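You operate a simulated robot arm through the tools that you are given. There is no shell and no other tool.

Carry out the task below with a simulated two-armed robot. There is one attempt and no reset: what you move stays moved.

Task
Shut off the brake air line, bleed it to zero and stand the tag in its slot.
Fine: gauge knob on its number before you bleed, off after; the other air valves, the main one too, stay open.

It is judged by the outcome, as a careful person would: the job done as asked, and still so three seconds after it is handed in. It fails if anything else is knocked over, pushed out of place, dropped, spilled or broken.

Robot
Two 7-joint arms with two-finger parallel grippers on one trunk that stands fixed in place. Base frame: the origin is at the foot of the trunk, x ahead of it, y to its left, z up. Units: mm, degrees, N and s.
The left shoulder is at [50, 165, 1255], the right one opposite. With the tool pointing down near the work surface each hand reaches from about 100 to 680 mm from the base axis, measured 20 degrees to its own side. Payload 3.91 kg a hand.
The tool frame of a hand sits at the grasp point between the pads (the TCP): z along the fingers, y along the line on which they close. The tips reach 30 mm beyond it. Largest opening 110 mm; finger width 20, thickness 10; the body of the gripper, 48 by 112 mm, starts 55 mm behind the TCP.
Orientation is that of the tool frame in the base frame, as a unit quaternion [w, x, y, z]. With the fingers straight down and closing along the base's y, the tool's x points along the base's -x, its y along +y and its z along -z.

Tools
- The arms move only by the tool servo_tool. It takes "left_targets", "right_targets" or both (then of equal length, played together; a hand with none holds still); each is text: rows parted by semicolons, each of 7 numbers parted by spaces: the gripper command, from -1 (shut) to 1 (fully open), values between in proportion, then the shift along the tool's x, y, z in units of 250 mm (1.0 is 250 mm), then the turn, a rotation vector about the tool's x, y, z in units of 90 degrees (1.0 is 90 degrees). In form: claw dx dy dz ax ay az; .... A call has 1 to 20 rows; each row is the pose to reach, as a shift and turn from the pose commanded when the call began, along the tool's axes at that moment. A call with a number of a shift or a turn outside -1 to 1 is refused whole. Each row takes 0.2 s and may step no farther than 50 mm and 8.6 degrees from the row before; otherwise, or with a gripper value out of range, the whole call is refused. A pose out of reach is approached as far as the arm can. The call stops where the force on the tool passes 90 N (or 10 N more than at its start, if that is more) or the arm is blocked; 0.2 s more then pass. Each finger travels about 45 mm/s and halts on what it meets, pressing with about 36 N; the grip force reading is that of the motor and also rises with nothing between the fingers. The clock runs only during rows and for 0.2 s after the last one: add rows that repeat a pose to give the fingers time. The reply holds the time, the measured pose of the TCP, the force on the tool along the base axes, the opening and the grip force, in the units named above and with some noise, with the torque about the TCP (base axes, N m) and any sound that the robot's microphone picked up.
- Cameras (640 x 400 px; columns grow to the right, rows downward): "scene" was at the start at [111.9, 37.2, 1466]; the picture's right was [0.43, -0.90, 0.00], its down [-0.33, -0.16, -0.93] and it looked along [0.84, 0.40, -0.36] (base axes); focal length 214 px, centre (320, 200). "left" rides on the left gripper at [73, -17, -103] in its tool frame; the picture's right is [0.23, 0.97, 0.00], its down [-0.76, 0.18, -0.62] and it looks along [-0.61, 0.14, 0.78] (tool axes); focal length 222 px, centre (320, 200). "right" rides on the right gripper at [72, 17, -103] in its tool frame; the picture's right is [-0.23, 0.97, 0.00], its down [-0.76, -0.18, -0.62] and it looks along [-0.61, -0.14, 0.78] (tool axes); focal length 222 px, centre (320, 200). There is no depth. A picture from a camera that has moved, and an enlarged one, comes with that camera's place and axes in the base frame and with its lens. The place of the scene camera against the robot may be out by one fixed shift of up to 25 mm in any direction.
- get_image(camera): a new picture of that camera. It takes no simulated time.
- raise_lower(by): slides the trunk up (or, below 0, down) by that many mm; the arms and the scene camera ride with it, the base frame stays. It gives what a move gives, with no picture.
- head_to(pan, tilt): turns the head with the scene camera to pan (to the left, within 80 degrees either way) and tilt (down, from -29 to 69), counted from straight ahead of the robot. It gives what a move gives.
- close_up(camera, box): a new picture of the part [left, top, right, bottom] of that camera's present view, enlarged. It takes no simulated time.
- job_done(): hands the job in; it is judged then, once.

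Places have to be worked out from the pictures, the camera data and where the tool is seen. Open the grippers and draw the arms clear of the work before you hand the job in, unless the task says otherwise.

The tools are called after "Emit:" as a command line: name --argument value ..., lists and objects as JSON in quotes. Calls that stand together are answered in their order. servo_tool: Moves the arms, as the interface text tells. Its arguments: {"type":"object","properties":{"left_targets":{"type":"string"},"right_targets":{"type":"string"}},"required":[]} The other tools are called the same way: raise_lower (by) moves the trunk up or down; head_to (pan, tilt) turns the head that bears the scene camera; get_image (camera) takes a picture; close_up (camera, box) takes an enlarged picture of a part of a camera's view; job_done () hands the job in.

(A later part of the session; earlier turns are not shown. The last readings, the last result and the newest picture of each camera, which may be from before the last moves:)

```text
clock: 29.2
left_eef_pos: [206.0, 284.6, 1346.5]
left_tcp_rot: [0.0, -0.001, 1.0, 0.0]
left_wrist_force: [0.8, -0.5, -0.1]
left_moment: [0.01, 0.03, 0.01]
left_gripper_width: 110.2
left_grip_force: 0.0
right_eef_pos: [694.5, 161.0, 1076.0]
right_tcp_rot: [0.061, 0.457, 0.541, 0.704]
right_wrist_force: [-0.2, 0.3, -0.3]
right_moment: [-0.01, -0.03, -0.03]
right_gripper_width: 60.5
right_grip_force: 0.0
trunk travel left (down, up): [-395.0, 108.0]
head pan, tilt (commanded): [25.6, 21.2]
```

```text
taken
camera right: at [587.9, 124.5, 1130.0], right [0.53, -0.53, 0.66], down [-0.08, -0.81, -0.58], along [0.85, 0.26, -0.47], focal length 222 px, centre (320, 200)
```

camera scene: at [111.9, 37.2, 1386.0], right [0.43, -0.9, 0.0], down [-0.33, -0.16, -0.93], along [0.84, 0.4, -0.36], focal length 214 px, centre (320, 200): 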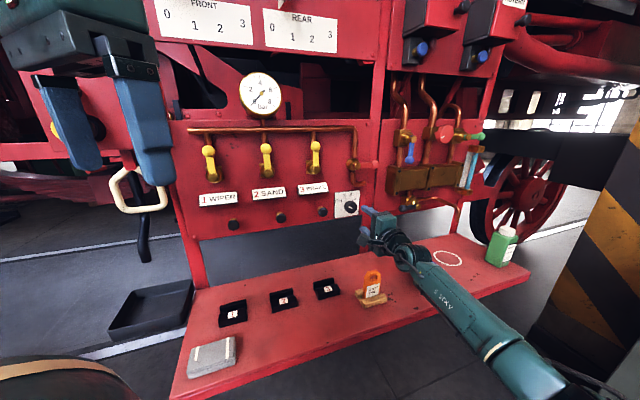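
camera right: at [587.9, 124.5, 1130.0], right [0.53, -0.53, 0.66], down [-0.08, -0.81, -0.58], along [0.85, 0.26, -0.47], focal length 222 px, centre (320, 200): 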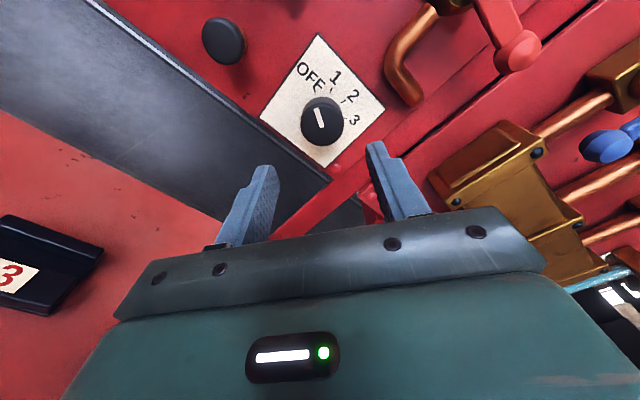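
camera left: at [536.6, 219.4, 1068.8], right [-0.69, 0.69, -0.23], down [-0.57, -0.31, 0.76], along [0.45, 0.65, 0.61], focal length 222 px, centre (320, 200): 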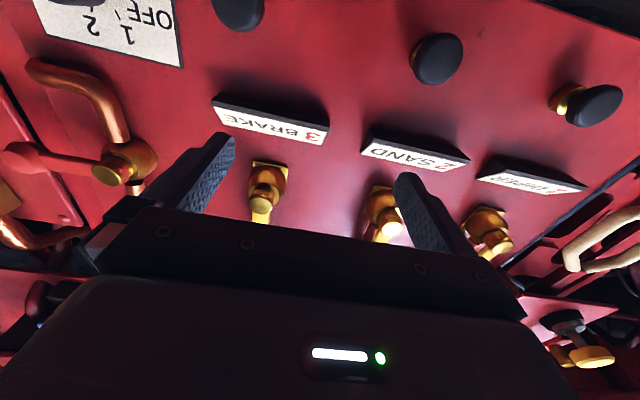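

Roll up to +125° is reachable with no drift, so I can grip at roll 0 and turn +120° in one grip. Three views agree: knob axis at lateral ≈379, z≈1076, face at about dot 721 (i.e. ~[778, 242, 1076]). I roll back to 0.

Emit:
servo_tool --right_targets "0.1 0 0 0 0 0 -0.09; 0.1 0 0 0 0 0 -0.18; 0.1 0 0 0 0 0 -0.27; 0.1 0 0 0 0 0 -0.36; 0.1 0 0 0 0 0 -0.45; 0.1 0 0 0 0 0 -0.54; 0.1 0 0 0 0 0 -0.63; 0.1 0 0 0 0 0 -0.72; 0.1 0 0 0 0 0 -0.81; 0.1 0 0 0 0 0 -0.9; 0.1 0 0 0 0 0 -0.99; 0.1 0 0 0 0 0 -0.99"

Emit:
servo_tool --right_targets "0.1 0 0 0 0 0 -0.09; 0.1 0 0 0 0 0 -0.18; 0.1 0 0 0 0 0 -0.27; 0.1 0 0 0 0 0 -0.36; 0.1 0 0 0 0 0 -0.40; 0.1 0 0 0 0 0 -0.40"

Emit:
get_image --camera "right"

Emit:
close_up --camera "right" --box '[240, 30, 400, 200]'

```text
clock: 31.8
left_eef_pos: [205.8, 284.1, 1346.4]
left_tcp_rot: [0.0, -0.001, 1.0, 0.0]
left_wrist_force: [0.5, -0.3, 0.3]
left_moment: [-0.04, 0.03, -0.03]
left_gripper_width: 110.0
left_grip_force: 0.1
right_eef_pos: [695.3, 162.1, 1074.5]
right_tcp_rot: [0.538, -0.056, 0.706, 0.458]
right_wrist_force: [0.5, -0.1, 0.4]
right_moment: [-0.04, 0.02, 0.02]
right_gripper_width: 60.6
right_grip_force: 0.1
trunk travel left (down, up): [-395.0, 108.0]
head pan, tilt (commanded): [25.6, 21.2]
```

```text
clock: 33.2
left_eef_pos: [206.0, 284.3, 1345.6]
left_tcp_rot: [0.0, -0.001, 1.0, 0.001]
left_wrist_force: [1.0, -1.0, -0.4]
left_moment: [0.0, 0.02, -0.01]
left_gripper_width: 110.1
left_grip_force: 0.0
right_eef_pos: [694.5, 162.6, 1074.5]
right_tcp_rot: [0.653, -0.27, 0.654, 0.269]
right_wrist_force: [-0.4, -0.4, 0.6]
right_moment: [0.0, -0.02, 0.02]
right_gripper_width: 60.4
right_grip_force: 0.0
trunk travel left (down, up): [-395.0, 108.0]
head pan, tilt (commanded): [25.6, 21.2]
```

```text
taken
camera right: at [610.4, 101.6, 1001.8], right [-0.69, 0.69, 0.23], down [-0.32, -0.56, 0.76], along [0.65, 0.45, 0.61], focal length 222 px, centre (320, 200)
```

right: 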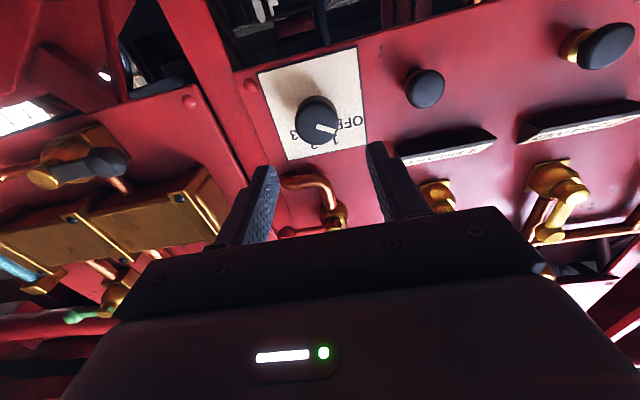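

```text
2.35 times, centred on (320, 115) of right
camera zoom: at [610.4, 101.6, 1001.8], right [-0.69, 0.69, 0.23], down [-0.32, -0.56, 0.76], along [0.65, 0.45, 0.61], focal length 523 px, centre (320, 400)
```

zoom: 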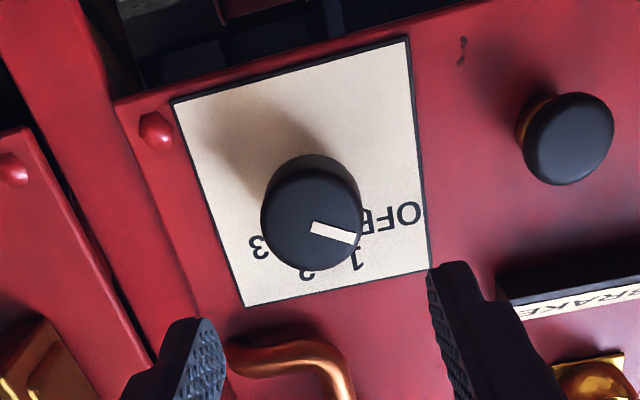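

The knob face centre sits 3–4 mm to the right of the tool axis and about 110 mm ahead; its diameter is ~40 mm and the gripper is open 60 mm. I correct laterally and advance to bring the fingertips just level with the face.

Emit:
servo_tool --right_targets "0.1 0 -0.014 0.08 0 0 0; 0.1 0 -0.014 0.16 0 0 0; 0.1 0 -0.014 0.24 0 0 0; 0.1 0 -0.014 0.3 0 0 0; 0.1 0 -0.014 0.32 0 0 0; 0.1 0 -0.014 0.32 0 0 0"

Emit:
get_image --camera "right"

Emit:
close_up --camera "scene" --box '[300, 150, 428, 250]'

```text
clock: 34.6
left_eef_pos: [206.7, 284.1, 1346.1]
left_tcp_rot: [0.001, -0.001, 1.0, 0.0]
left_wrist_force: [-0.7, -0.6, -0.1]
left_moment: [-0.02, 0.0, 0.0]
left_gripper_width: 109.9
left_grip_force: 0.2
right_eef_pos: [719.8, 184.5, 1080.0]
right_tcp_rot: [0.653, -0.27, 0.654, 0.27]
right_wrist_force: [-0.2, 0.3, 0.0]
right_moment: [0.0, 0.01, -0.03]
right_gripper_width: 60.3
right_grip_force: 0.0
right hand out of reach, approached as far as the arm can: row 2, 3, 4, 5, 6
trunk travel left (down, up): [-395.0, 108.0]
head pan, tilt (commanded): [25.6, 21.2]
```

```text
taken
camera right: at [635.9, 124.4, 1007.0], right [-0.69, 0.69, 0.23], down [-0.31, -0.56, 0.76], along [0.66, 0.45, 0.61], focal length 222 px, centre (320, 200)
```

right: 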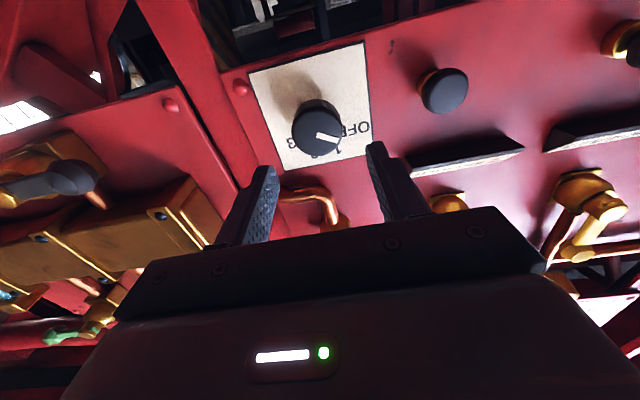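

```text
4.00 times, centred on (364, 200) of scene
camera zoom: at [111.9, 37.2, 1386.0], right [0.43, -0.9, 0.0], down [-0.33, -0.16, -0.93], along [0.84, 0.4, -0.36], focal length 858 px, centre (144, 200)
```

zoom: 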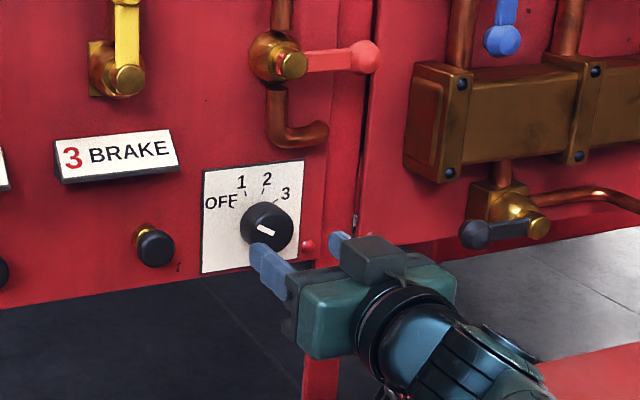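

The right arm runs out of reach about 65 mm short of the knob, so it can't do this job. My sketch of the left arm (about 310 + 310 + 150 mm) says it can grip the knob when stretched, if I arrive with a smaller heading angle and swing to 45° close in. I first withdraw the right arm fully.

Emit:
servo_tool --right_targets "0.1 0 0 -0.15 0 0 0; 0.1 -0.05 -0.03 -0.3 0 0 0; 0.1 -0.15 -0.1 -0.45 0 0 0; 0.1 -0.25 -0.16 -0.58 0 0 0; 0.1 -0.34 -0.21 -0.7 0 0 0; 0.1 -0.4 -0.25 -0.8 0 0 0; 0.1 -0.4 -0.25 -0.8 0 0 0"

Emit:
servo_tool --right_targets "1 -0.07 -0.05 -0.12 0 0 0; 1 -0.14 -0.1 -0.24 0 0 0; 1 -0.21 -0.15 -0.36 0 0 0; 1 -0.28 -0.2 -0.48 0 0 0; 1 -0.356 -0.248 -0.6 0 0 0; 1 -0.356 -0.248 -0.6 0 0 0"

Emit:
raise_lower --by -80

Emit:
get_image --camera "scene"

```text
clock: 36.2
left_eef_pos: [205.9, 283.6, 1347.3]
left_tcp_rot: [0.0, -0.001, 1.0, 0.0]
left_wrist_force: [-0.4, 0.0, 0.5]
left_moment: [0.0, -0.02, 0.02]
left_gripper_width: 110.2
left_grip_force: 0.2
right_eef_pos: [623.4, -2.1, 1180.7]
right_tcp_rot: [0.652, -0.27, 0.654, 0.27]
right_wrist_force: [0.4, 0.0, 0.1]
right_moment: [-0.01, 0.02, 0.0]
right_gripper_width: 60.4
right_grip_force: 0.1
trunk travel left (down, up): [-395.0, 108.0]
head pan, tilt (commanded): [25.6, 21.2]
```

```text
clock: 37.6
left_eef_pos: [206.5, 284.4, 1346.0]
left_tcp_rot: [0.0, -0.001, 1.0, -0.002]
left_wrist_force: [0.4, 0.3, -1.0]
left_moment: [-0.02, -0.02, 0.0]
left_gripper_width: 110.1
left_grip_force: 0.1
right_eef_pos: [561.9, -148.1, 1270.2]
right_tcp_rot: [0.653, -0.27, 0.654, 0.269]
right_wrist_force: [-0.8, -1.0, -0.3]
right_moment: [0.0, -0.03, 0.0]
right_gripper_width: 109.9
right_grip_force: 0.0
trunk travel left (down, up): [-395.0, 108.0]
head pan, tilt (commanded): [25.6, 21.2]
```

```text
clock: 38.7
left_eef_pos: [207.0, 284.5, 1266.2]
left_tcp_rot: [-0.001, 0.0, 1.0, 0.0]
left_wrist_force: [-0.1, 0.9, 0.3]
left_moment: [0.0, 0.03, 0.02]
left_gripper_width: 109.9
left_grip_force: 0.1
right_eef_pos: [560.2, -148.9, 1189.9]
right_tcp_rot: [0.653, -0.27, 0.654, 0.27]
right_wrist_force: [0.0, 0.2, 0.3]
right_moment: [-0.02, -0.01, -0.01]
right_gripper_width: 110.3
right_grip_force: 0.0
trunk travel left (down, up): [-315.0, 188.0]
head pan, tilt (commanded): [25.6, 21.2]
```

```text
taken
camera scene: at [111.8, 37.2, 1306.0], right [0.43, -0.9, 0.0], down [-0.33, -0.16, -0.93], along [0.84, 0.4, -0.36], focal length 214 px, centre (320, 200)
```

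scene: 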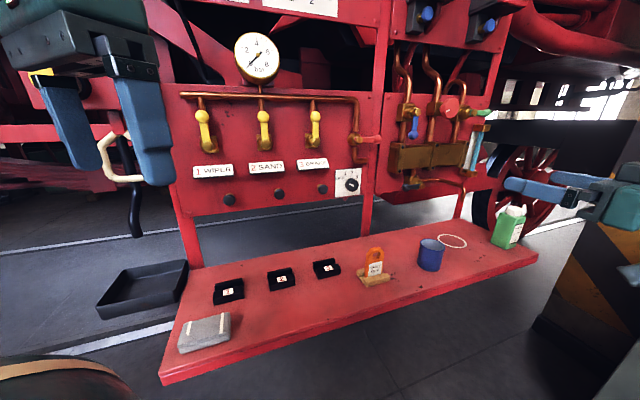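

Trunk is at shoulder height ≈1095 now. I bring the left hand forward pointing level with a 15° heading, still well short of the panel.

Emit:
servo_tool --left_targets "0.1 -0.08 -0.017 0.023 -0.011 -0.083 -0.011; 0.1 -0.16 -0.033 0.047 -0.022 -0.166 -0.022; 0.1 -0.24 -0.05 0.07 -0.033 -0.248 -0.033; 0.1 -0.32 -0.067 0.093 -0.044 -0.331 -0.044; 0.1 -0.40 -0.083 0.117 -0.055 -0.414 -0.055; 0.1 -0.48 -0.1 0.14 -0.066 -0.497 -0.066; 0.1 -0.56 -0.117 0.163 -0.076 -0.580 -0.076; 0.1 -0.64 -0.133 0.187 -0.087 -0.662 -0.087; 0.1 -0.72 -0.15 0.21 -0.098 -0.745 -0.098; 0.1 -0.80 -0.167 0.233 -0.109 -0.828 -0.109; 0.1 -0.88 -0.183 0.257 -0.120 -0.911 -0.120; 0.1 -0.96 -0.2 0.28 -0.131 -0.994 -0.131; 0.1 -0.96 -0.2 0.28 -0.131 -0.994 -0.131"

Emit:
get_image --camera "scene"

Emit:
get_image --camera "left"

```text
clock: 41.5
left_eef_pos: [446.0, 235.5, 1195.6]
left_tcp_rot: [0.702, -0.093, 0.7, 0.092]
left_wrist_force: [-0.4, 0.7, -0.6]
left_moment: [0.0, 0.01, 0.02]
left_gripper_width: 60.5
left_grip_force: 0.1
right_eef_pos: [562.6, -149.3, 1189.3]
right_tcp_rot: [0.653, -0.27, 0.654, 0.27]
right_wrist_force: [0.4, -0.4, 0.3]
right_moment: [0.0, 0.0, 0.0]
right_gripper_width: 110.1
right_grip_force: 0.1
trunk travel left (down, up): [-315.0, 188.0]
head pan, tilt (commanded): [25.6, 21.2]
```

```text
taken
camera scene: at [111.8, 37.2, 1306.0], right [0.43, -0.9, 0.0], down [-0.33, -0.16, -0.93], along [0.84, 0.4, -0.36], focal length 214 px, centre (320, 200)
```

scene: 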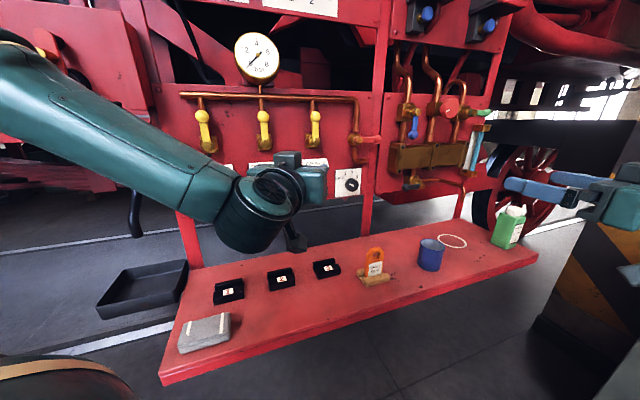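

```text
taken
camera left: at [350.7, 192.6, 1122.5], right [-0.25, 0.94, -0.23], down [-0.65, 0.01, 0.76], along [0.72, 0.34, 0.61], focal length 222 px, centre (320, 200)
```

left: 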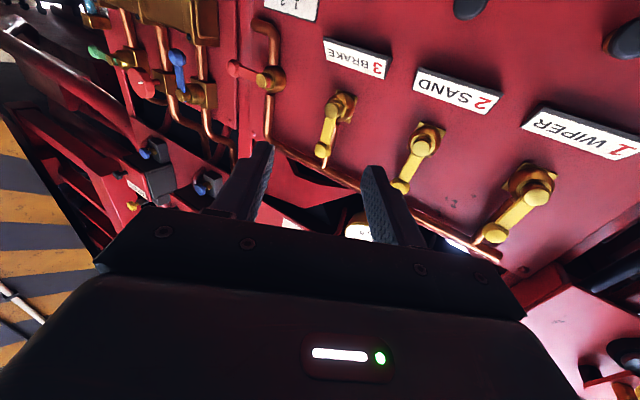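

Good, no restriction at 15° heading. I extend to about [680, 170, 1075], in front of the knob but still ~115 mm from its face along the normal.

Emit:
servo_tool --left_targets "0.1 0.07 -0.07 0.12 0 0 0; 0.1 0.14 -0.14 0.24 0 0 0; 0.1 0.21 -0.21 0.36 0 0 0; 0.1 0.28 -0.28 0.48 0 0 0; 0.1 0.35 -0.35 0.6 0 0 0; 0.1 0.42 -0.42 0.72 0 0 0; 0.1 0.484 -0.494 0.837 0 0 0; 0.1 0.484 -0.494 0.837 0 0 0"

Emit:
get_image --camera "scene"

Emit:
get_image --camera "left"

```text
clock: 43.3
left_eef_pos: [637.4, 202.6, 1121.4]
left_tcp_rot: [0.699, -0.093, 0.703, 0.092]
left_wrist_force: [-0.5, -0.1, 0.3]
left_moment: [0.0, 0.0, 0.0]
left_gripper_width: 60.6
left_grip_force: 0.0
left hand out of reach, approached as far as the arm can: row 5, 6, 7, 8
right_eef_pos: [561.6, -149.6, 1189.2]
right_tcp_rot: [0.652, -0.269, 0.655, 0.269]
right_wrist_force: [-0.8, 0.8, 0.3]
right_moment: [0.0, -0.02, -0.02]
right_gripper_width: 110.1
right_grip_force: 0.1
trunk travel left (down, up): [-315.0, 188.0]
head pan, tilt (commanded): [25.6, 21.2]
```

```text
taken
camera scene: at [112.1, 37.3, 1306.0], right [0.43, -0.9, 0.0], down [-0.33, -0.16, -0.93], along [0.84, 0.4, -0.36], focal length 214 px, centre (320, 200)
```

scene: 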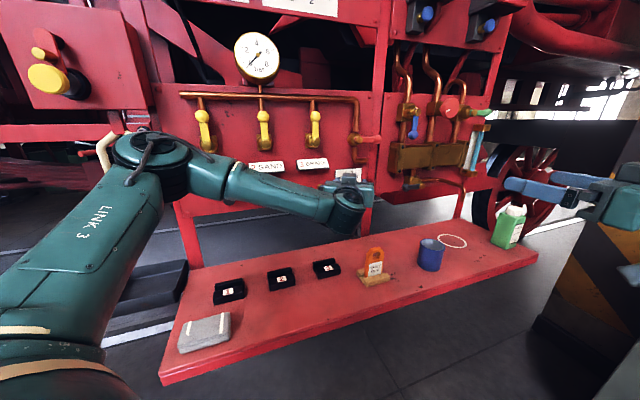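

```text
taken
camera left: at [541.7, 160.6, 1049.3], right [-0.26, 0.94, -0.23], down [-0.64, 0.01, 0.77], along [0.72, 0.34, 0.6], focal length 222 px, centre (320, 200)
```

left: 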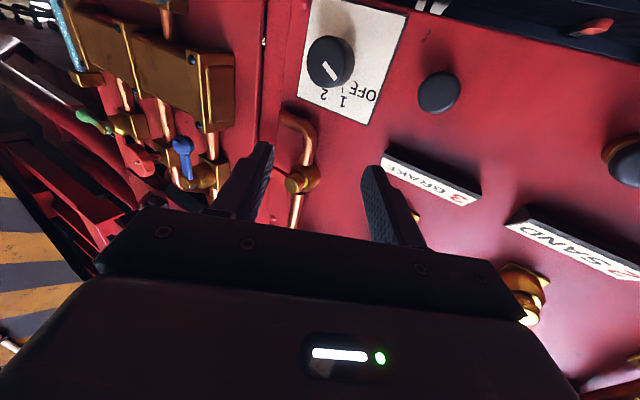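

At 15° heading and roll 0 the left arm still sticks at [637, 203, 1121], though it isn't stretched; I suspect the last wrist joint. On the right arm one roll direction was free, so by mirror I roll the left hand −90° here in free air and see whether that frees it.

Emit:
servo_tool --left_targets "0.1 0 0 0 0 0 -0.09; 0.1 0 0 0 0 0 -0.18; 0.1 0 0 0 0 0 -0.27; 0.1 0 0 0 0 0 -0.36; 0.1 0 0 0 0 0 -0.45; 0.1 0 0 0 0 0 -0.54; 0.1 0 0 0 0 0 -0.63; 0.1 0 0 0 0 0 -0.72; 0.1 0 0 0 0 0 -0.81; 0.1 0 0 0 0 0 -0.9; 0.1 0 0 0 0 0 -0.99; 0.1 0 0 0 0 0 -0.99"

Emit:
get_image --camera "left"

Emit:
get_image --camera "scene"

```text
clock: 45.9
left_eef_pos: [639.9, 204.6, 1122.3]
left_tcp_rot: [0.562, -0.561, 0.434, -0.426]
left_wrist_force: [0.0, 0.4, 0.3]
left_moment: [0.01, -0.01, 0.03]
left_gripper_width: 60.5
left_grip_force: 0.0
right_eef_pos: [562.2, -149.2, 1189.4]
right_tcp_rot: [0.653, -0.27, 0.654, 0.27]
right_wrist_force: [0.9, 0.4, -0.7]
right_moment: [0.0, 0.0, -0.02]
right_gripper_width: 110.0
right_grip_force: 0.0
trunk travel left (down, up): [-315.0, 188.0]
head pan, tilt (commanded): [25.6, 21.2]
```

```text
taken
camera left: at [558.9, 108.7, 1138.4], right [0.05, -0.21, -0.98], down [-0.8, 0.57, -0.16], along [0.6, 0.79, -0.14], focal length 222 px, centre (320, 200)
```

left: 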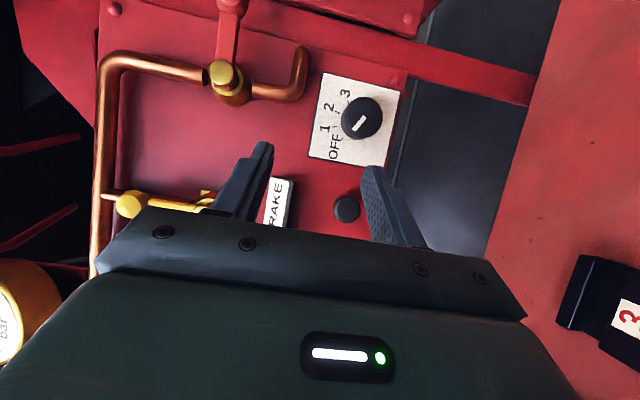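

```text
taken
camera scene: at [111.9, 37.2, 1306.0], right [0.43, -0.9, 0.0], down [-0.33, -0.16, -0.93], along [0.84, 0.4, -0.36], focal length 214 px, centre (320, 200)
```

scene: 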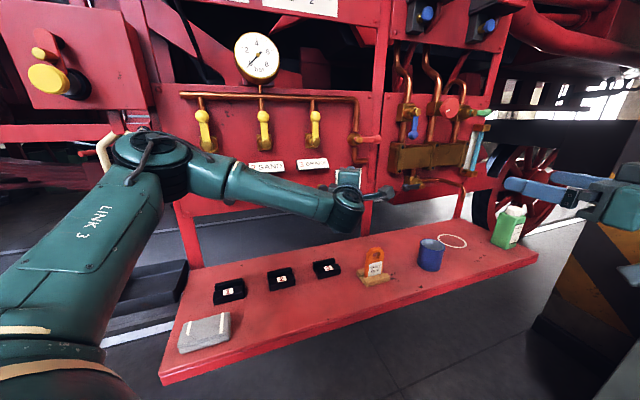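

Rolling −90° worked with no drift, so the last joint was the limit. Now I try extending toward the knob standoff again.

Emit:
servo_tool --left_targets "0.1 0.05 0.05 0.04 0 0 0; 0.1 0.1 0.1 0.08 0 0 0; 0.1 0.15 0.15 0.12 0 0 0; 0.1 0.188 0.188 0.157 0 0 0; 0.1 0.188 0.188 0.157 0 0 0"

Emit:
get_image --camera "left"

```text
clock: 47.1
left_eef_pos: [644.4, 205.5, 1122.1]
left_tcp_rot: [0.563, -0.56, 0.436, -0.424]
left_wrist_force: [-0.4, 0.0, -1.7]
left_moment: [-0.04, 0.01, 0.01]
left_gripper_width: 60.6
left_grip_force: 0.1
left hand out of reach, approached as far as the arm can: row 1, 2, 3, 4, 5
right_eef_pos: [562.4, -149.0, 1189.0]
right_tcp_rot: [0.652, -0.27, 0.655, 0.27]
right_wrist_force: [0.1, 0.0, 0.5]
right_moment: [-0.03, 0.0, 0.01]
right_gripper_width: 109.8
right_grip_force: 0.1
trunk travel left (down, up): [-315.0, 188.0]
head pan, tilt (commanded): [25.6, 21.2]
```

```text
taken
camera left: at [562.7, 110.0, 1138.7], right [0.05, -0.21, -0.98], down [-0.8, 0.57, -0.16], along [0.6, 0.79, -0.14], focal length 222 px, centre (320, 200)
```

left: 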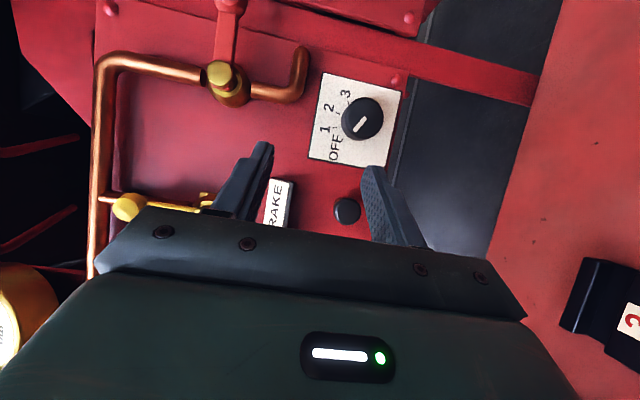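

Still pinned, and the elbow sits in the same high-left spot in every stuck pose, so it's an arm-posture problem rather than true reach. I raise the trunk and tip the left hand downward about its wrist, then I can stretch the arm out in that posture and pitch up again near the panel.

Emit:
raise_lower --by 80

Emit:
servo_tool --left_targets "0.1 0 0.0856 -0.0061 -0.091 0 0; 0.1 0 0.169 -0.0244 -0.182 0 0; 0.1 0 0.249 -0.054 -0.272 0 0; 0.1 0 0.324 -0.095 -0.363 0 0; 0.1 0 0.393 -0.146 -0.454 0 0; 0.1 0 0.4535 -0.207 -0.546 0 0; 0.1 0 0.505 -0.276 -0.637 0 0; 0.1 0 0.546 -0.351 -0.728 0 0; 0.1 0 0.5756 -0.4306 -0.818 0 0; 0.1 0 0.594 -0.514 -0.909 0 0; 0.1 0 0.6 -0.6 -1.0 0 0; 0.1 0 0.6 -0.6 -1.0 0 0"

Emit:
get_image --camera "scene"

```text
clock: 48.3
left_eef_pos: [643.3, 206.3, 1201.9]
left_tcp_rot: [0.563, -0.56, 0.436, -0.424]
left_wrist_force: [-1.4, 1.1, 0.1]
left_moment: [-0.01, 0.0, 0.0]
left_gripper_width: 60.7
left_grip_force: 0.0
right_eef_pos: [562.3, -149.8, 1270.2]
right_tcp_rot: [0.653, -0.269, 0.655, 0.269]
right_wrist_force: [-0.2, 0.1, -0.3]
right_moment: [-0.01, -0.02, 0.0]
right_gripper_width: 109.9
right_grip_force: 0.0
trunk travel left (down, up): [-395.0, 108.0]
head pan, tilt (commanded): [25.6, 21.2]
```

```text
clock: 50.9
left_eef_pos: [499.2, 167.7, 1051.9]
left_tcp_rot: [0.0, 0.794, -0.608, -0.009]
left_wrist_force: [-0.1, 0.8, 0.0]
left_moment: [-0.01, 0.0, 0.02]
left_gripper_width: 60.6
left_grip_force: 0.1
right_eef_pos: [561.9, -149.4, 1270.1]
right_tcp_rot: [0.653, -0.27, 0.654, 0.27]
right_wrist_force: [-1.3, 0.5, -0.8]
right_moment: [0.0, 0.04, 0.01]
right_gripper_width: 110.0
right_grip_force: 0.0
trunk travel left (down, up): [-395.0, 108.0]
head pan, tilt (commanded): [25.6, 21.2]
```

```text
taken
camera scene: at [111.9, 37.2, 1386.0], right [0.43, -0.9, 0.0], down [-0.33, -0.16, -0.93], along [0.84, 0.4, -0.36], focal length 214 px, centre (320, 200)
```

scene: 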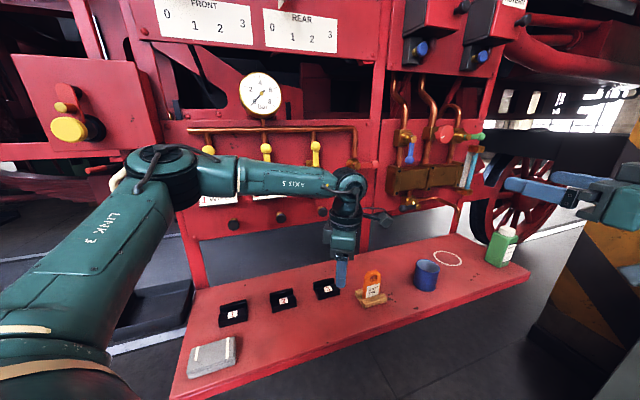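

The wrist tips down freely; the elbow hasn't moved. Now I try stretching the arm forward/right in this hand-down posture at a safe height.

Emit:
servo_tool --left_targets "0.1 0.065 -0.086 0 0 0 0; 0.1 0.13 -0.172 0 0 0 0; 0.1 0.195 -0.258 0 0 0 0; 0.1 0.259 -0.345 0 0 0 0; 0.1 0.259 -0.345 0 0 0 0"

Emit:
get_image --camera "scene"

```text
clock: 52.1
left_eef_pos: [523.7, 189.7, 1059.4]
left_tcp_rot: [-0.002, 0.794, -0.608, -0.008]
left_wrist_force: [0.3, 0.3, -0.5]
left_moment: [-0.01, 0.02, 0.01]
left_gripper_width: 60.7
left_grip_force: 0.1
left hand out of reach, approached as far as the arm can: row 1, 2, 3, 4, 5
right_eef_pos: [561.4, -149.4, 1268.9]
right_tcp_rot: [0.652, -0.271, 0.654, 0.271]
right_wrist_force: [0.4, 0.2, 1.1]
right_moment: [0.0, 0.0, -0.04]
right_gripper_width: 110.0
right_grip_force: 0.1
trunk travel left (down, up): [-395.0, 108.0]
head pan, tilt (commanded): [25.6, 21.2]
```

```text
taken
camera scene: at [111.8, 37.1, 1386.0], right [0.43, -0.9, 0.0], down [-0.33, -0.16, -0.93], along [0.84, 0.4, -0.36], focal length 214 px, centre (320, 200)
```

scene: 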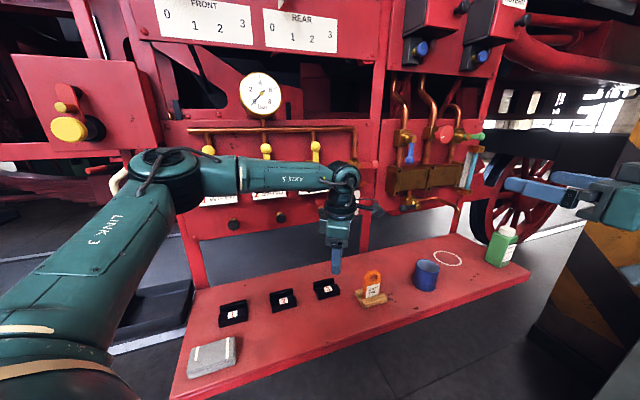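

Still pinned, with a 90° elbow and shoulder–wrist distance ≈450–475 each time. The odd roll may be forcing it. I turn the hand back toward its natural orientation while drawing back slightly, then will stretch from there.

Emit:
servo_tool --left_targets "0.1 -0.02 0.02 0 0 0 0.09; 0.1 -0.04 0.04 0 0 0 0.18; 0.1 -0.06 0.06 0 0 0 0.27; 0.1 -0.08 0.08 0 0 0 0.36; 0.1 -0.1 0.1 0 0 0 0.45; 0.1 -0.12 0.12 0 0 0 0.54; 0.1 -0.14 0.14 0 0 0 0.63; 0.1 -0.16 0.16 0 0 0 0.72; 0.1 -0.18 0.18 0 0 0 0.81; 0.1 -0.2 0.2 0 0 0 0.9; 0.1 -0.228 0.229 0 0 0 0.99; 0.1 -0.228 0.229 0 0 0 0.99"

Emit:
get_image --camera "scene"

```text
clock: 54.7
left_eef_pos: [451.5, 238.3, 1059.8]
left_tcp_rot: [-0.004, -0.139, 0.99, 0.007]
left_wrist_force: [0.1, -0.6, 0.7]
left_moment: [-0.03, -0.01, -0.02]
left_gripper_width: 60.4
left_grip_force: 0.1
right_eef_pos: [561.5, -149.2, 1268.8]
right_tcp_rot: [0.653, -0.27, 0.654, 0.27]
right_wrist_force: [-0.4, 0.1, -0.2]
right_moment: [0.0, -0.01, 0.02]
right_gripper_width: 109.9
right_grip_force: 0.1
trunk travel left (down, up): [-395.0, 108.0]
head pan, tilt (commanded): [25.6, 21.2]
```

```text
taken
camera scene: at [112.0, 37.2, 1386.0], right [0.43, -0.9, 0.0], down [-0.33, -0.16, -0.93], along [0.84, 0.4, -0.36], focal length 214 px, centre (320, 200)
```

scene: 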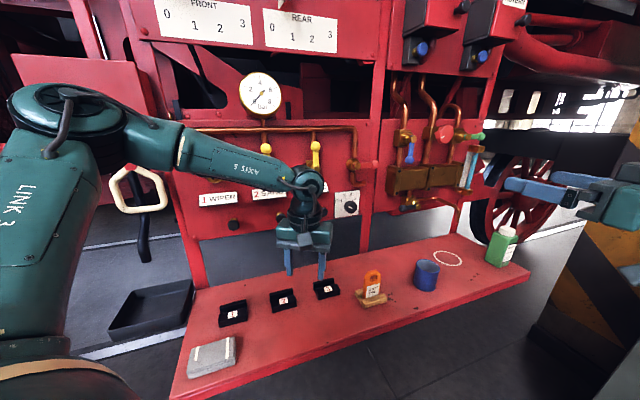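

Hand is back near natural, pointing down at [452, 238, 1060]. I test a plain forward stretch in this orientation (over the bench, 150 mm above it).

Emit:
servo_tool --left_targets "0.1 -0.125 -0.036 0 0 0 0; 0.1 -0.25 -0.072 0 0 0 0; 0.1 -0.375 -0.108 0 0 0 0; 0.1 -0.5 -0.143 0 0 0 0; 0.1 -0.5 -0.143 0 0 0 0"

Emit:
get_image --camera "scene"

```text
clock: 55.9
left_eef_pos: [563.7, 245.9, 1058.2]
left_tcp_rot: [-0.005, -0.139, 0.99, 0.007]
left_wrist_force: [0.9, -0.1, -0.6]
left_moment: [-0.01, 0.0, 0.03]
left_gripper_width: 60.3
left_grip_force: 0.0
left hand out of reach, approached as far as the arm can: row 4, 5
right_eef_pos: [561.7, -149.0, 1269.3]
right_tcp_rot: [0.652, -0.27, 0.655, 0.27]
right_wrist_force: [0.1, -0.6, -0.3]
right_moment: [0.02, -0.01, 0.01]
right_gripper_width: 109.9
right_grip_force: 0.2
trunk travel left (down, up): [-395.0, 108.0]
head pan, tilt (commanded): [25.6, 21.2]
```

```text
taken
camera scene: at [112.3, 37.2, 1385.9], right [0.43, -0.9, 0.0], down [-0.33, -0.16, -0.93], along [0.84, 0.4, -0.36], focal length 214 px, centre (320, 200)
```

scene: 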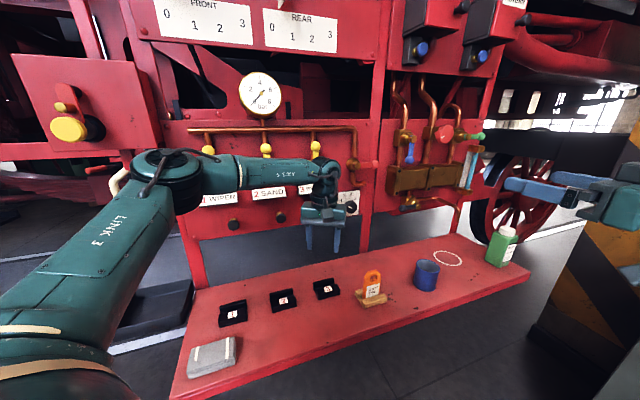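

The elbow pins at the same up-left spot again. Working lower relative to the shoulder should bring the upper arm down, so I raise the trunk to the top and then lower the hand in free air, drawing it back a little first.

Emit:
raise_lower --by 105

Emit:
servo_tool --left_targets "0.1 0.05 0.01 0.08 0 0 0; 0.1 0.1 0.02 0.16 0 0 0; 0.1 0.12 0.03 0.26 0 0 0; 0.1 0.12 0.03 0.36 0 0 0; 0.1 0.12 0.03 0.46 0 0 0; 0.1 0.12 0.03 0.5 0 0 0; 0.1 0.12 0.03 0.5 0 0 0"

Emit:
get_image --camera "scene"

```text
clock: 57.3
left_eef_pos: [562.2, 246.7, 1163.4]
left_tcp_rot: [-0.003, -0.14, 0.99, 0.006]
left_wrist_force: [-0.3, 0.0, 0.8]
left_moment: [0.01, -0.06, -0.01]
left_gripper_width: 60.4
left_grip_force: 0.2
right_eef_pos: [562.0, -149.4, 1373.3]
right_tcp_rot: [0.652, -0.27, 0.655, 0.27]
right_wrist_force: [-0.4, -0.4, -0.2]
right_moment: [0.03, 0.0, 0.0]
right_gripper_width: 110.0
right_grip_force: 0.0
trunk travel left (down, up): [-500.0, 3.0]
head pan, tilt (commanded): [25.6, 21.2]
```

```text
clock: 58.9
left_eef_pos: [523.0, 250.3, 1040.9]
left_tcp_rot: [-0.004, -0.139, 0.99, 0.007]
left_wrist_force: [0.1, 0.6, 0.2]
left_moment: [0.01, 0.02, 0.02]
left_gripper_width: 60.6
left_grip_force: 0.0
left hand out of reach, approached as far as the arm can: row 5, 6, 7
right_eef_pos: [562.3, -148.6, 1373.5]
right_tcp_rot: [0.653, -0.269, 0.654, 0.269]
right_wrist_force: [-0.1, -0.4, -0.3]
right_moment: [-0.01, 0.01, 0.0]
right_gripper_width: 109.8
right_grip_force: 0.2
trunk travel left (down, up): [-500.0, 3.0]
head pan, tilt (commanded): [25.6, 21.2]
```

```text
taken
camera scene: at [111.9, 37.2, 1491.0], right [0.43, -0.9, 0.0], down [-0.33, -0.16, -0.93], along [0.84, 0.4, -0.36], focal length 214 px, centre (320, 200)
```

scene: 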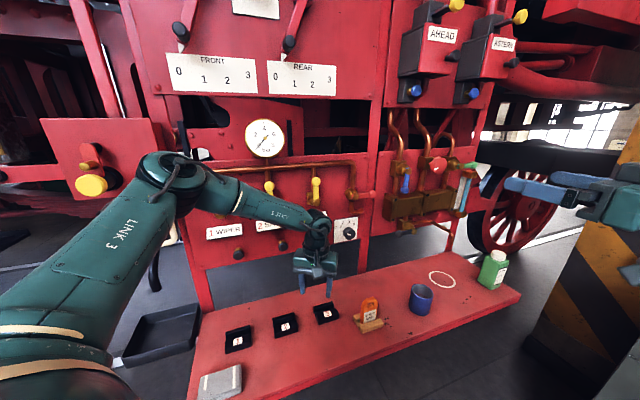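

The posture stays pinned. On the right arm, pointing inward let the elbow come forward and level; since orientation is handled by the wrist, I'll mirror that with the left arm: point inward, stretch, then swing the tool outward. First I fold the right arm back to a hand-down park to give room.

Emit:
servo_tool --right_targets "1 0.007 0.033 -0.053 0.028 0.067 0.028; 1 0.013 0.065 -0.106 0.056 0.135 0.056; 1 0.02 0.098 -0.159 0.084 0.202 0.084; 1 0.026 0.13 -0.213 0.112 0.270 0.112; 1 0.033 0.163 -0.266 0.140 0.337 0.140; 1 0.04 0.195 -0.319 0.168 0.405 0.168; 1 0.046 0.228 -0.372 0.196 0.472 0.196; 1 0.053 0.26 -0.425 0.223 0.539 0.223; 1 0.06 0.293 -0.478 0.251 0.607 0.251; 1 0.066 0.326 -0.531 0.279 0.674 0.279; 1 0.072 0.358 -0.585 0.307 0.742 0.307; 1 0.08 0.391 -0.638 0.335 0.809 0.335; 1 0.085 0.423 -0.691 0.363 0.877 0.363; 1 0.092 0.456 -0.744 0.391 0.944 0.391"

Emit:
servo_tool --left_targets "0.1 0.04 0 -0.04 0 0 0.09; 0.1 0.08 0 -0.08 0 0 0.18; 0.1 0.12 0 -0.12 0 0 0.27; 0.1 0.16 0 -0.16 0 0 0.36; 0.1 0.2 0 -0.2 0 0 0.45; 0.1 0.24 0 -0.24 0 0 0.54; 0.1 0.28 0 -0.28 0 0 0.63; 0.1 0.3 0 -0.3 0 0 0.68; 0.1 0.3 0 -0.3 0 0 0.68"

Emit:
get_image --camera "scene"

```text
clock: 61.9
left_eef_pos: [523.1, 250.4, 1041.8]
left_tcp_rot: [-0.003, -0.14, 0.99, 0.007]
left_wrist_force: [-0.2, -0.2, 0.7]
left_moment: [0.01, -0.02, -0.03]
left_gripper_width: 60.4
left_grip_force: 0.1
right_eef_pos: [349.7, -199.7, 1353.4]
right_tcp_rot: [-0.002, 0.002, 1.0, 0.0]
right_wrist_force: [0.7, -1.1, 0.5]
right_moment: [0.02, 0.0, 0.02]
right_gripper_width: 109.9
right_grip_force: 0.1
trunk travel left (down, up): [-500.0, 3.0]
head pan, tilt (commanded): [25.6, 21.2]
```

```text
clock: 63.9
left_eef_pos: [448.9, 229.1, 1118.0]
left_tcp_rot: [-0.006, 0.382, 0.924, 0.005]
left_wrist_force: [0.6, -0.9, 0.2]
left_moment: [-0.03, -0.01, 0.02]
left_gripper_width: 60.4
left_grip_force: 0.1
left hand out of reach, approached as far as the arm can: row 8
right_eef_pos: [349.7, -200.9, 1353.4]
right_tcp_rot: [-0.001, 0.001, 1.0, -0.001]
right_wrist_force: [-0.8, -0.3, -0.6]
right_moment: [0.02, -0.01, -0.01]
right_gripper_width: 109.9
right_grip_force: 0.1
trunk travel left (down, up): [-500.0, 3.0]
head pan, tilt (commanded): [25.6, 21.2]
```

```text
taken
camera scene: at [111.9, 37.2, 1491.0], right [0.43, -0.9, 0.0], down [-0.33, -0.16, -0.93], along [0.84, 0.4, -0.36], focal length 214 px, centre (320, 200)
```

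scene: 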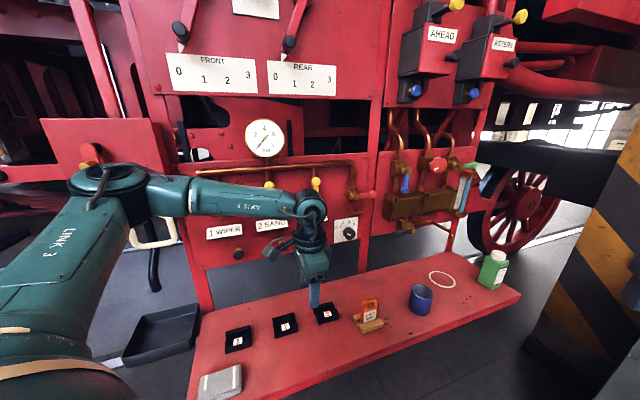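

Right arm parked. Left hand now faces so that pitching up will point it inward (heading −45°). I pitch it up about its wrist.

Emit:
servo_tool --left_targets "0.1 -0.0856 0 -0.0061 0 -0.091 0; 0.1 -0.169 0 -0.0244 0 -0.182 0; 0.1 -0.249 0 -0.054 0 -0.272 0; 0.1 -0.324 0 -0.095 0 -0.363 0; 0.1 -0.393 0 -0.146 0 -0.454 0; 0.1 -0.4535 0 -0.207 0 -0.546 0; 0.1 -0.505 0 -0.276 0 -0.637 0; 0.1 -0.546 0 -0.351 0 -0.728 0; 0.1 -0.5756 0 -0.4306 0 -0.818 0; 0.1 -0.594 0 -0.514 0 -0.909 0; 0.1 -0.6 0 -0.6 0 -1.0 0; 0.1 -0.6 0 -0.6 0 -1.0 0"

Emit:
get_image --camera "scene"

```text
clock: 66.5
left_eef_pos: [546.8, 145.2, 1333.9]
left_tcp_rot: [0.645, 0.275, 0.66, -0.268]
left_wrist_force: [0.5, 0.1, 0.4]
left_moment: [0.02, 0.02, 0.0]
left_gripper_width: 60.5
left_grip_force: 0.1
left hand out of reach, approached as far as the arm can: row 10, 11, 12
right_eef_pos: [350.9, -200.4, 1352.3]
right_tcp_rot: [-0.002, 0.001, 1.0, 0.0]
right_wrist_force: [0.1, -0.9, -0.2]
right_moment: [0.03, 0.0, 0.01]
right_gripper_width: 110.1
right_grip_force: 0.1
trunk travel left (down, up): [-500.0, 3.0]
head pan, tilt (commanded): [25.6, 21.2]
```

```text
taken
camera scene: at [112.2, 36.9, 1491.0], right [0.43, -0.9, 0.0], down [-0.33, -0.16, -0.93], along [0.84, 0.4, -0.36], focal length 214 px, centre (320, 200)
```

scene: 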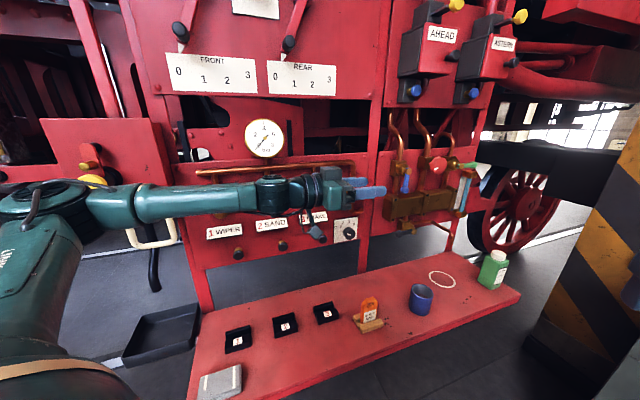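

Pointing inward now with the forearm and tool nearly in line. I stretch along the mirrored path the right arm used successfully, watching the elbow.

Emit:
servo_tool --left_targets "0.1 0.045 -0.04 0.12 0 0 0; 0.1 0.09 -0.08 0.24 0 0 0; 0.1 0.14 -0.12 0.36 0 0 0; 0.1 0.185 -0.155 0.48 0 0 0; 0.1 0.23 -0.19 0.6 0 0 0; 0.1 0.276 -0.23 0.7 0 0 0; 0.1 0.276 -0.23 0.7 0 0 0"

Emit:
get_image --camera "scene"

```text
clock: 68.1
left_eef_pos: [602.7, 6.0, 1369.9]
left_tcp_rot: [0.643, 0.276, 0.662, -0.267]
left_wrist_force: [-0.2, 0.4, 0.1]
left_moment: [-0.01, 0.0, -0.03]
left_gripper_width: 60.3
left_grip_force: 0.0
left hand out of reach, approached as far as the arm can: row 1, 2, 3, 4, 5, 6, 7
right_eef_pos: [350.2, -200.5, 1352.3]
right_tcp_rot: [-0.001, 0.001, 1.0, -0.001]
right_wrist_force: [0.6, -0.3, 0.1]
right_moment: [0.0, 0.0, -0.02]
right_gripper_width: 110.2
right_grip_force: 0.0
trunk travel left (down, up): [-500.0, 3.0]
head pan, tilt (commanded): [25.6, 21.2]
```

```text
taken
camera scene: at [112.0, 37.0, 1491.0], right [0.43, -0.9, 0.0], down [-0.33, -0.16, -0.93], along [0.84, 0.4, -0.36], focal length 214 px, centre (320, 200)
```

scene: 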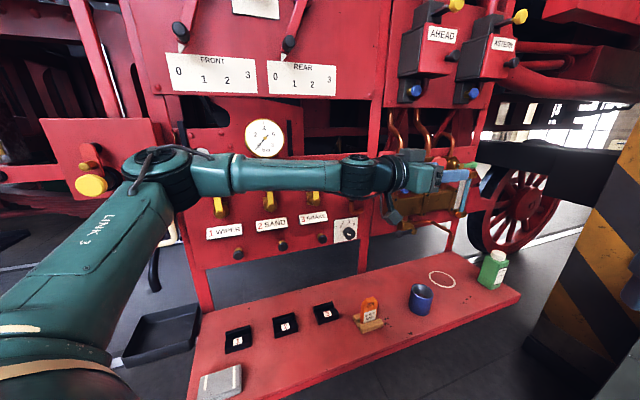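

The elbow is pinned again, so a shoulder joint of the left arm must be at a stop in this posture. I turn the head to look at the left arm's shoulder and elbow directly.

Emit:
head_to --pan 75 --tilt 40

Emit:
get_image --camera "scene"

Emit:
head_to --pan -75 --tilt 40

Emit:
get_image --camera "scene"

```text
clock: 69.3
left_eef_pos: [602.9, 6.4, 1369.2]
left_tcp_rot: [0.643, 0.276, 0.662, -0.267]
left_wrist_force: [-0.5, -0.8, -0.1]
left_moment: [-0.02, 0.03, 0.01]
left_gripper_width: 60.5
left_grip_force: 0.1
right_eef_pos: [351.9, -200.2, 1352.0]
right_tcp_rot: [-0.001, 0.001, 1.0, -0.002]
right_wrist_force: [0.9, 0.5, 0.2]
right_moment: [-0.03, 0.02, -0.02]
right_gripper_width: 109.8
right_grip_force: 0.1
trunk travel left (down, up): [-500.0, 3.0]
head pan, tilt (commanded): [75.0, 40.0]
```

```text
taken
camera scene: at [50.1, 79.1, 1461.5], right [0.97, -0.26, 0.0], down [-0.17, -0.62, -0.77], along [0.2, 0.74, -0.64], focal length 214 px, centre (320, 200)
```

scene: 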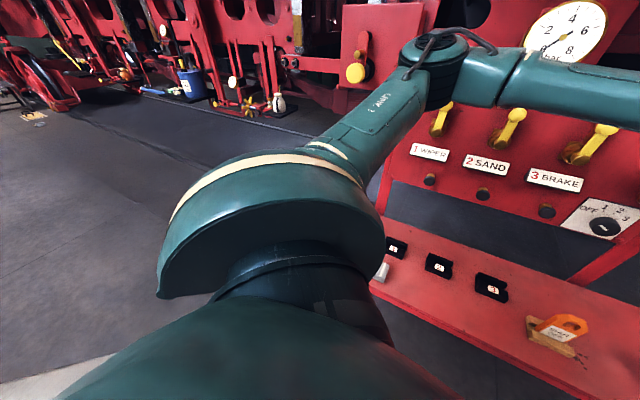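

```text
clock: 71.6
left_eef_pos: [602.7, 7.1, 1369.4]
left_tcp_rot: [0.643, 0.276, 0.663, -0.267]
left_wrist_force: [-0.9, -0.7, 0.7]
left_moment: [0.03, -0.03, -0.05]
left_gripper_width: 60.7
left_grip_force: 0.0
right_eef_pos: [351.4, -201.1, 1352.0]
right_tcp_rot: [-0.001, 0.001, 1.0, -0.001]
right_wrist_force: [-0.1, 0.2, -0.7]
right_moment: [0.04, 0.0, 0.0]
right_gripper_width: 110.1
right_grip_force: 0.1
trunk travel left (down, up): [-500.0, 3.0]
head pan, tilt (commanded): [-75.0, 40.0]
```

```text
taken
camera scene: at [50.2, -85.1, 1461.5], right [-0.97, -0.26, 0.0], down [-0.17, 0.62, -0.77], along [0.2, -0.74, -0.64], focal length 214 px, centre (320, 200)
```

scene: 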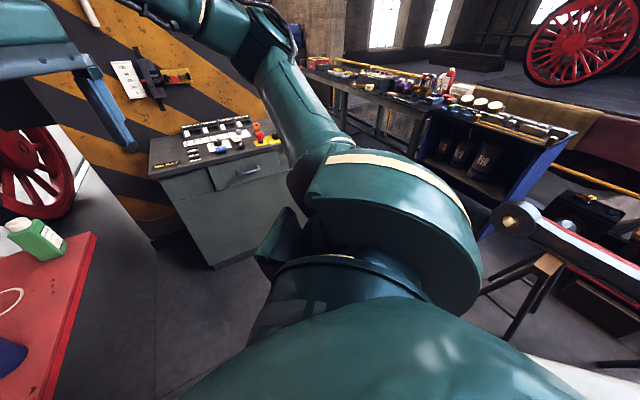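

Looking from the head, the left upper arm comes out of its dome joint up, forward and left. I'll try to bring that elbow down by working the hand low on the left side (hand down, well above the bench), so first I reset the head and fold the left hand back to pointing down.

Emit:
head_to --pan 45 --tilt 30

Emit:
servo_tool --left_targets "0.1 0.03 0.06 -0.12 0 0.09 0; 0.1 0.06 0.12 -0.24 0 0.18 0; 0.1 0.09 0.18 -0.36 0 0.27 0; 0.1 0.12 0.22 -0.48 0 0.36 0; 0.1 0.15 0.26 -0.6 0 0.45 0; 0.1 0.18 0.3 -0.7 0 0.54 0; 0.1 0.21 0.33 -0.8 0 0.63 0; 0.1 0.25 0.36 -0.88 0 0.72 0; 0.1 0.3 0.38 -0.94 0 0.81 0; 0.1 0.35 0.4 -0.98 0 0.9 0; 0.1 0.4 0.4 -1.0 0 0.99 0; 0.1 0.4 0.4 -1.0 0 1.0 0"

Emit:
get_image --camera "scene"

```text
clock: 73.6
left_eef_pos: [602.1, 6.3, 1369.7]
left_tcp_rot: [0.643, 0.276, 0.662, -0.267]
left_wrist_force: [0.2, 0.4, -0.1]
left_moment: [0.0, -0.03, 0.03]
left_gripper_width: 60.3
left_grip_force: 0.0
right_eef_pos: [350.9, -201.6, 1352.8]
right_tcp_rot: [-0.002, 0.001, 1.0, -0.001]
right_wrist_force: [0.8, -0.8, -0.3]
right_moment: [-0.01, -0.01, 0.0]
right_gripper_width: 110.0
right_grip_force: 0.1
trunk travel left (down, up): [-500.0, 3.0]
head pan, tilt (commanded): [45.0, 30.0]
```

```text
clock: 76.2
left_eef_pos: [453.1, 218.2, 1260.7]
left_tcp_rot: [-0.005, 0.382, 0.924, 0.004]
left_wrist_force: [0.1, -0.1, -0.1]
left_moment: [0.01, 0.0, 0.01]
left_gripper_width: 60.5
left_grip_force: 0.1
left hand out of reach, approached as far as the arm can: row 2, 3, 5, 6, 7, 8, 9, 10, 11, 12
right_eef_pos: [351.2, -200.5, 1353.2]
right_tcp_rot: [-0.002, 0.002, 1.0, -0.001]
right_wrist_force: [-0.5, -0.3, -0.4]
right_moment: [0.01, 0.02, 0.0]
right_gripper_width: 109.9
right_grip_force: 0.1
trunk travel left (down, up): [-500.0, 3.0]
head pan, tilt (commanded): [45.0, 30.0]
```

```text
taken
camera scene: at [91.8, 61.2, 1476.9], right [0.71, -0.71, 0.0], down [-0.35, -0.35, -0.87], along [0.61, 0.61, -0.5], focal length 214 px, centre (320, 200)
```

scene: 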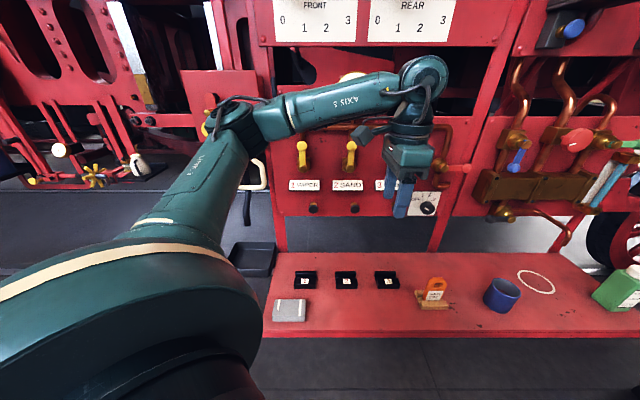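

Turning the head to 45° gives a square view of the panel. The left elbow is still high; I now move the left hand down and to the left (hand down, back to natural heading), in two stages, to lower the elbow.

Emit:
servo_tool --left_targets "0.1 0.05 0.02 0.08 0 0 -0.08; 0.1 0.1 0.04 0.16 0 0 -0.16; 0.1 0.15 0.06 0.24 0 0 -0.24; 0.1 0.2 0.08 0.32 0 0 -0.32; 0.1 0.26 0.1 0.42 0 0 -0.41; 0.1 0.318 0.112 0.52 0 0 -0.5; 0.1 0.318 0.112 0.52 0 0 -0.5"

Emit:
get_image --camera "scene"

```text
clock: 77.8
left_eef_pos: [415.1, 294.7, 1134.3]
left_tcp_rot: [-0.006, 0.001, 1.0, 0.005]
left_wrist_force: [0.1, 0.2, -0.6]
left_moment: [0.02, 0.0, -0.06]
left_gripper_width: 60.4
left_grip_force: 0.1
right_eef_pos: [350.7, -200.8, 1351.9]
right_tcp_rot: [-0.001, 0.0, 1.0, -0.001]
right_wrist_force: [0.8, -0.9, -0.1]
right_moment: [-0.03, 0.02, -0.01]
right_gripper_width: 110.1
right_grip_force: 0.0
trunk travel left (down, up): [-500.0, 3.0]
head pan, tilt (commanded): [45.0, 30.0]
```

```text
taken
camera scene: at [92.0, 60.8, 1476.9], right [0.71, -0.71, 0.0], down [-0.35, -0.35, -0.87], along [0.61, 0.61, -0.5], focal length 214 px, centre (320, 200)
```

scene: 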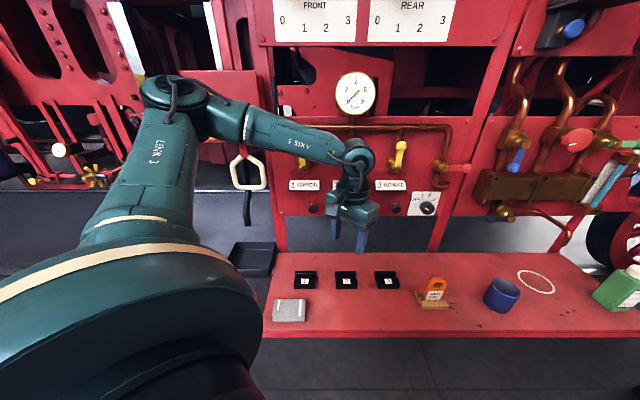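

That pose was reached exactly. I continue lower and further left, still ~120 mm above the bench, to see how the elbow follows.

Emit:
servo_tool --left_targets "0.1 0.03 0.06 0.11 0 0 0; 0.1 0.06 0.12 0.22 0 0 0; 0.1 0.09 0.18 0.33 0 0 0; 0.1 0.12 0.24 0.44 0 0 0; 0.1 0.14 0.3 0.536 0 0 0; 0.1 0.14 0.3 0.536 0 0 0"

Emit:
get_image --camera "scene"

```text
clock: 79.2
left_eef_pos: [379.5, 374.8, 1000.0]
left_tcp_rot: [-0.006, 0.002, 1.0, 0.006]
left_wrist_force: [0.2, -0.3, 0.5]
left_moment: [-0.01, 0.02, -0.01]
left_gripper_width: 60.5
left_grip_force: 0.0
right_eef_pos: [350.8, -201.7, 1351.4]
right_tcp_rot: [-0.002, 0.001, 1.0, -0.001]
right_wrist_force: [-0.6, -0.6, -0.8]
right_moment: [0.01, -0.01, 0.0]
right_gripper_width: 110.3
right_grip_force: 0.1
trunk travel left (down, up): [-500.0, 3.0]
head pan, tilt (commanded): [45.0, 30.0]
```

```text
taken
camera scene: at [91.9, 60.7, 1476.9], right [0.71, -0.71, 0.0], down [-0.35, -0.35, -0.87], along [0.61, 0.61, -0.5], focal length 214 px, centre (320, 200)
```

scene: 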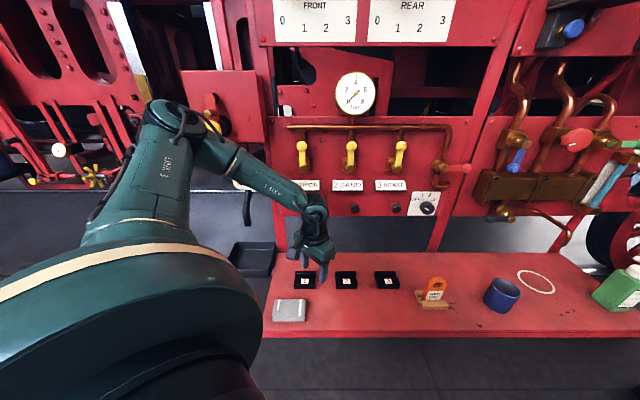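

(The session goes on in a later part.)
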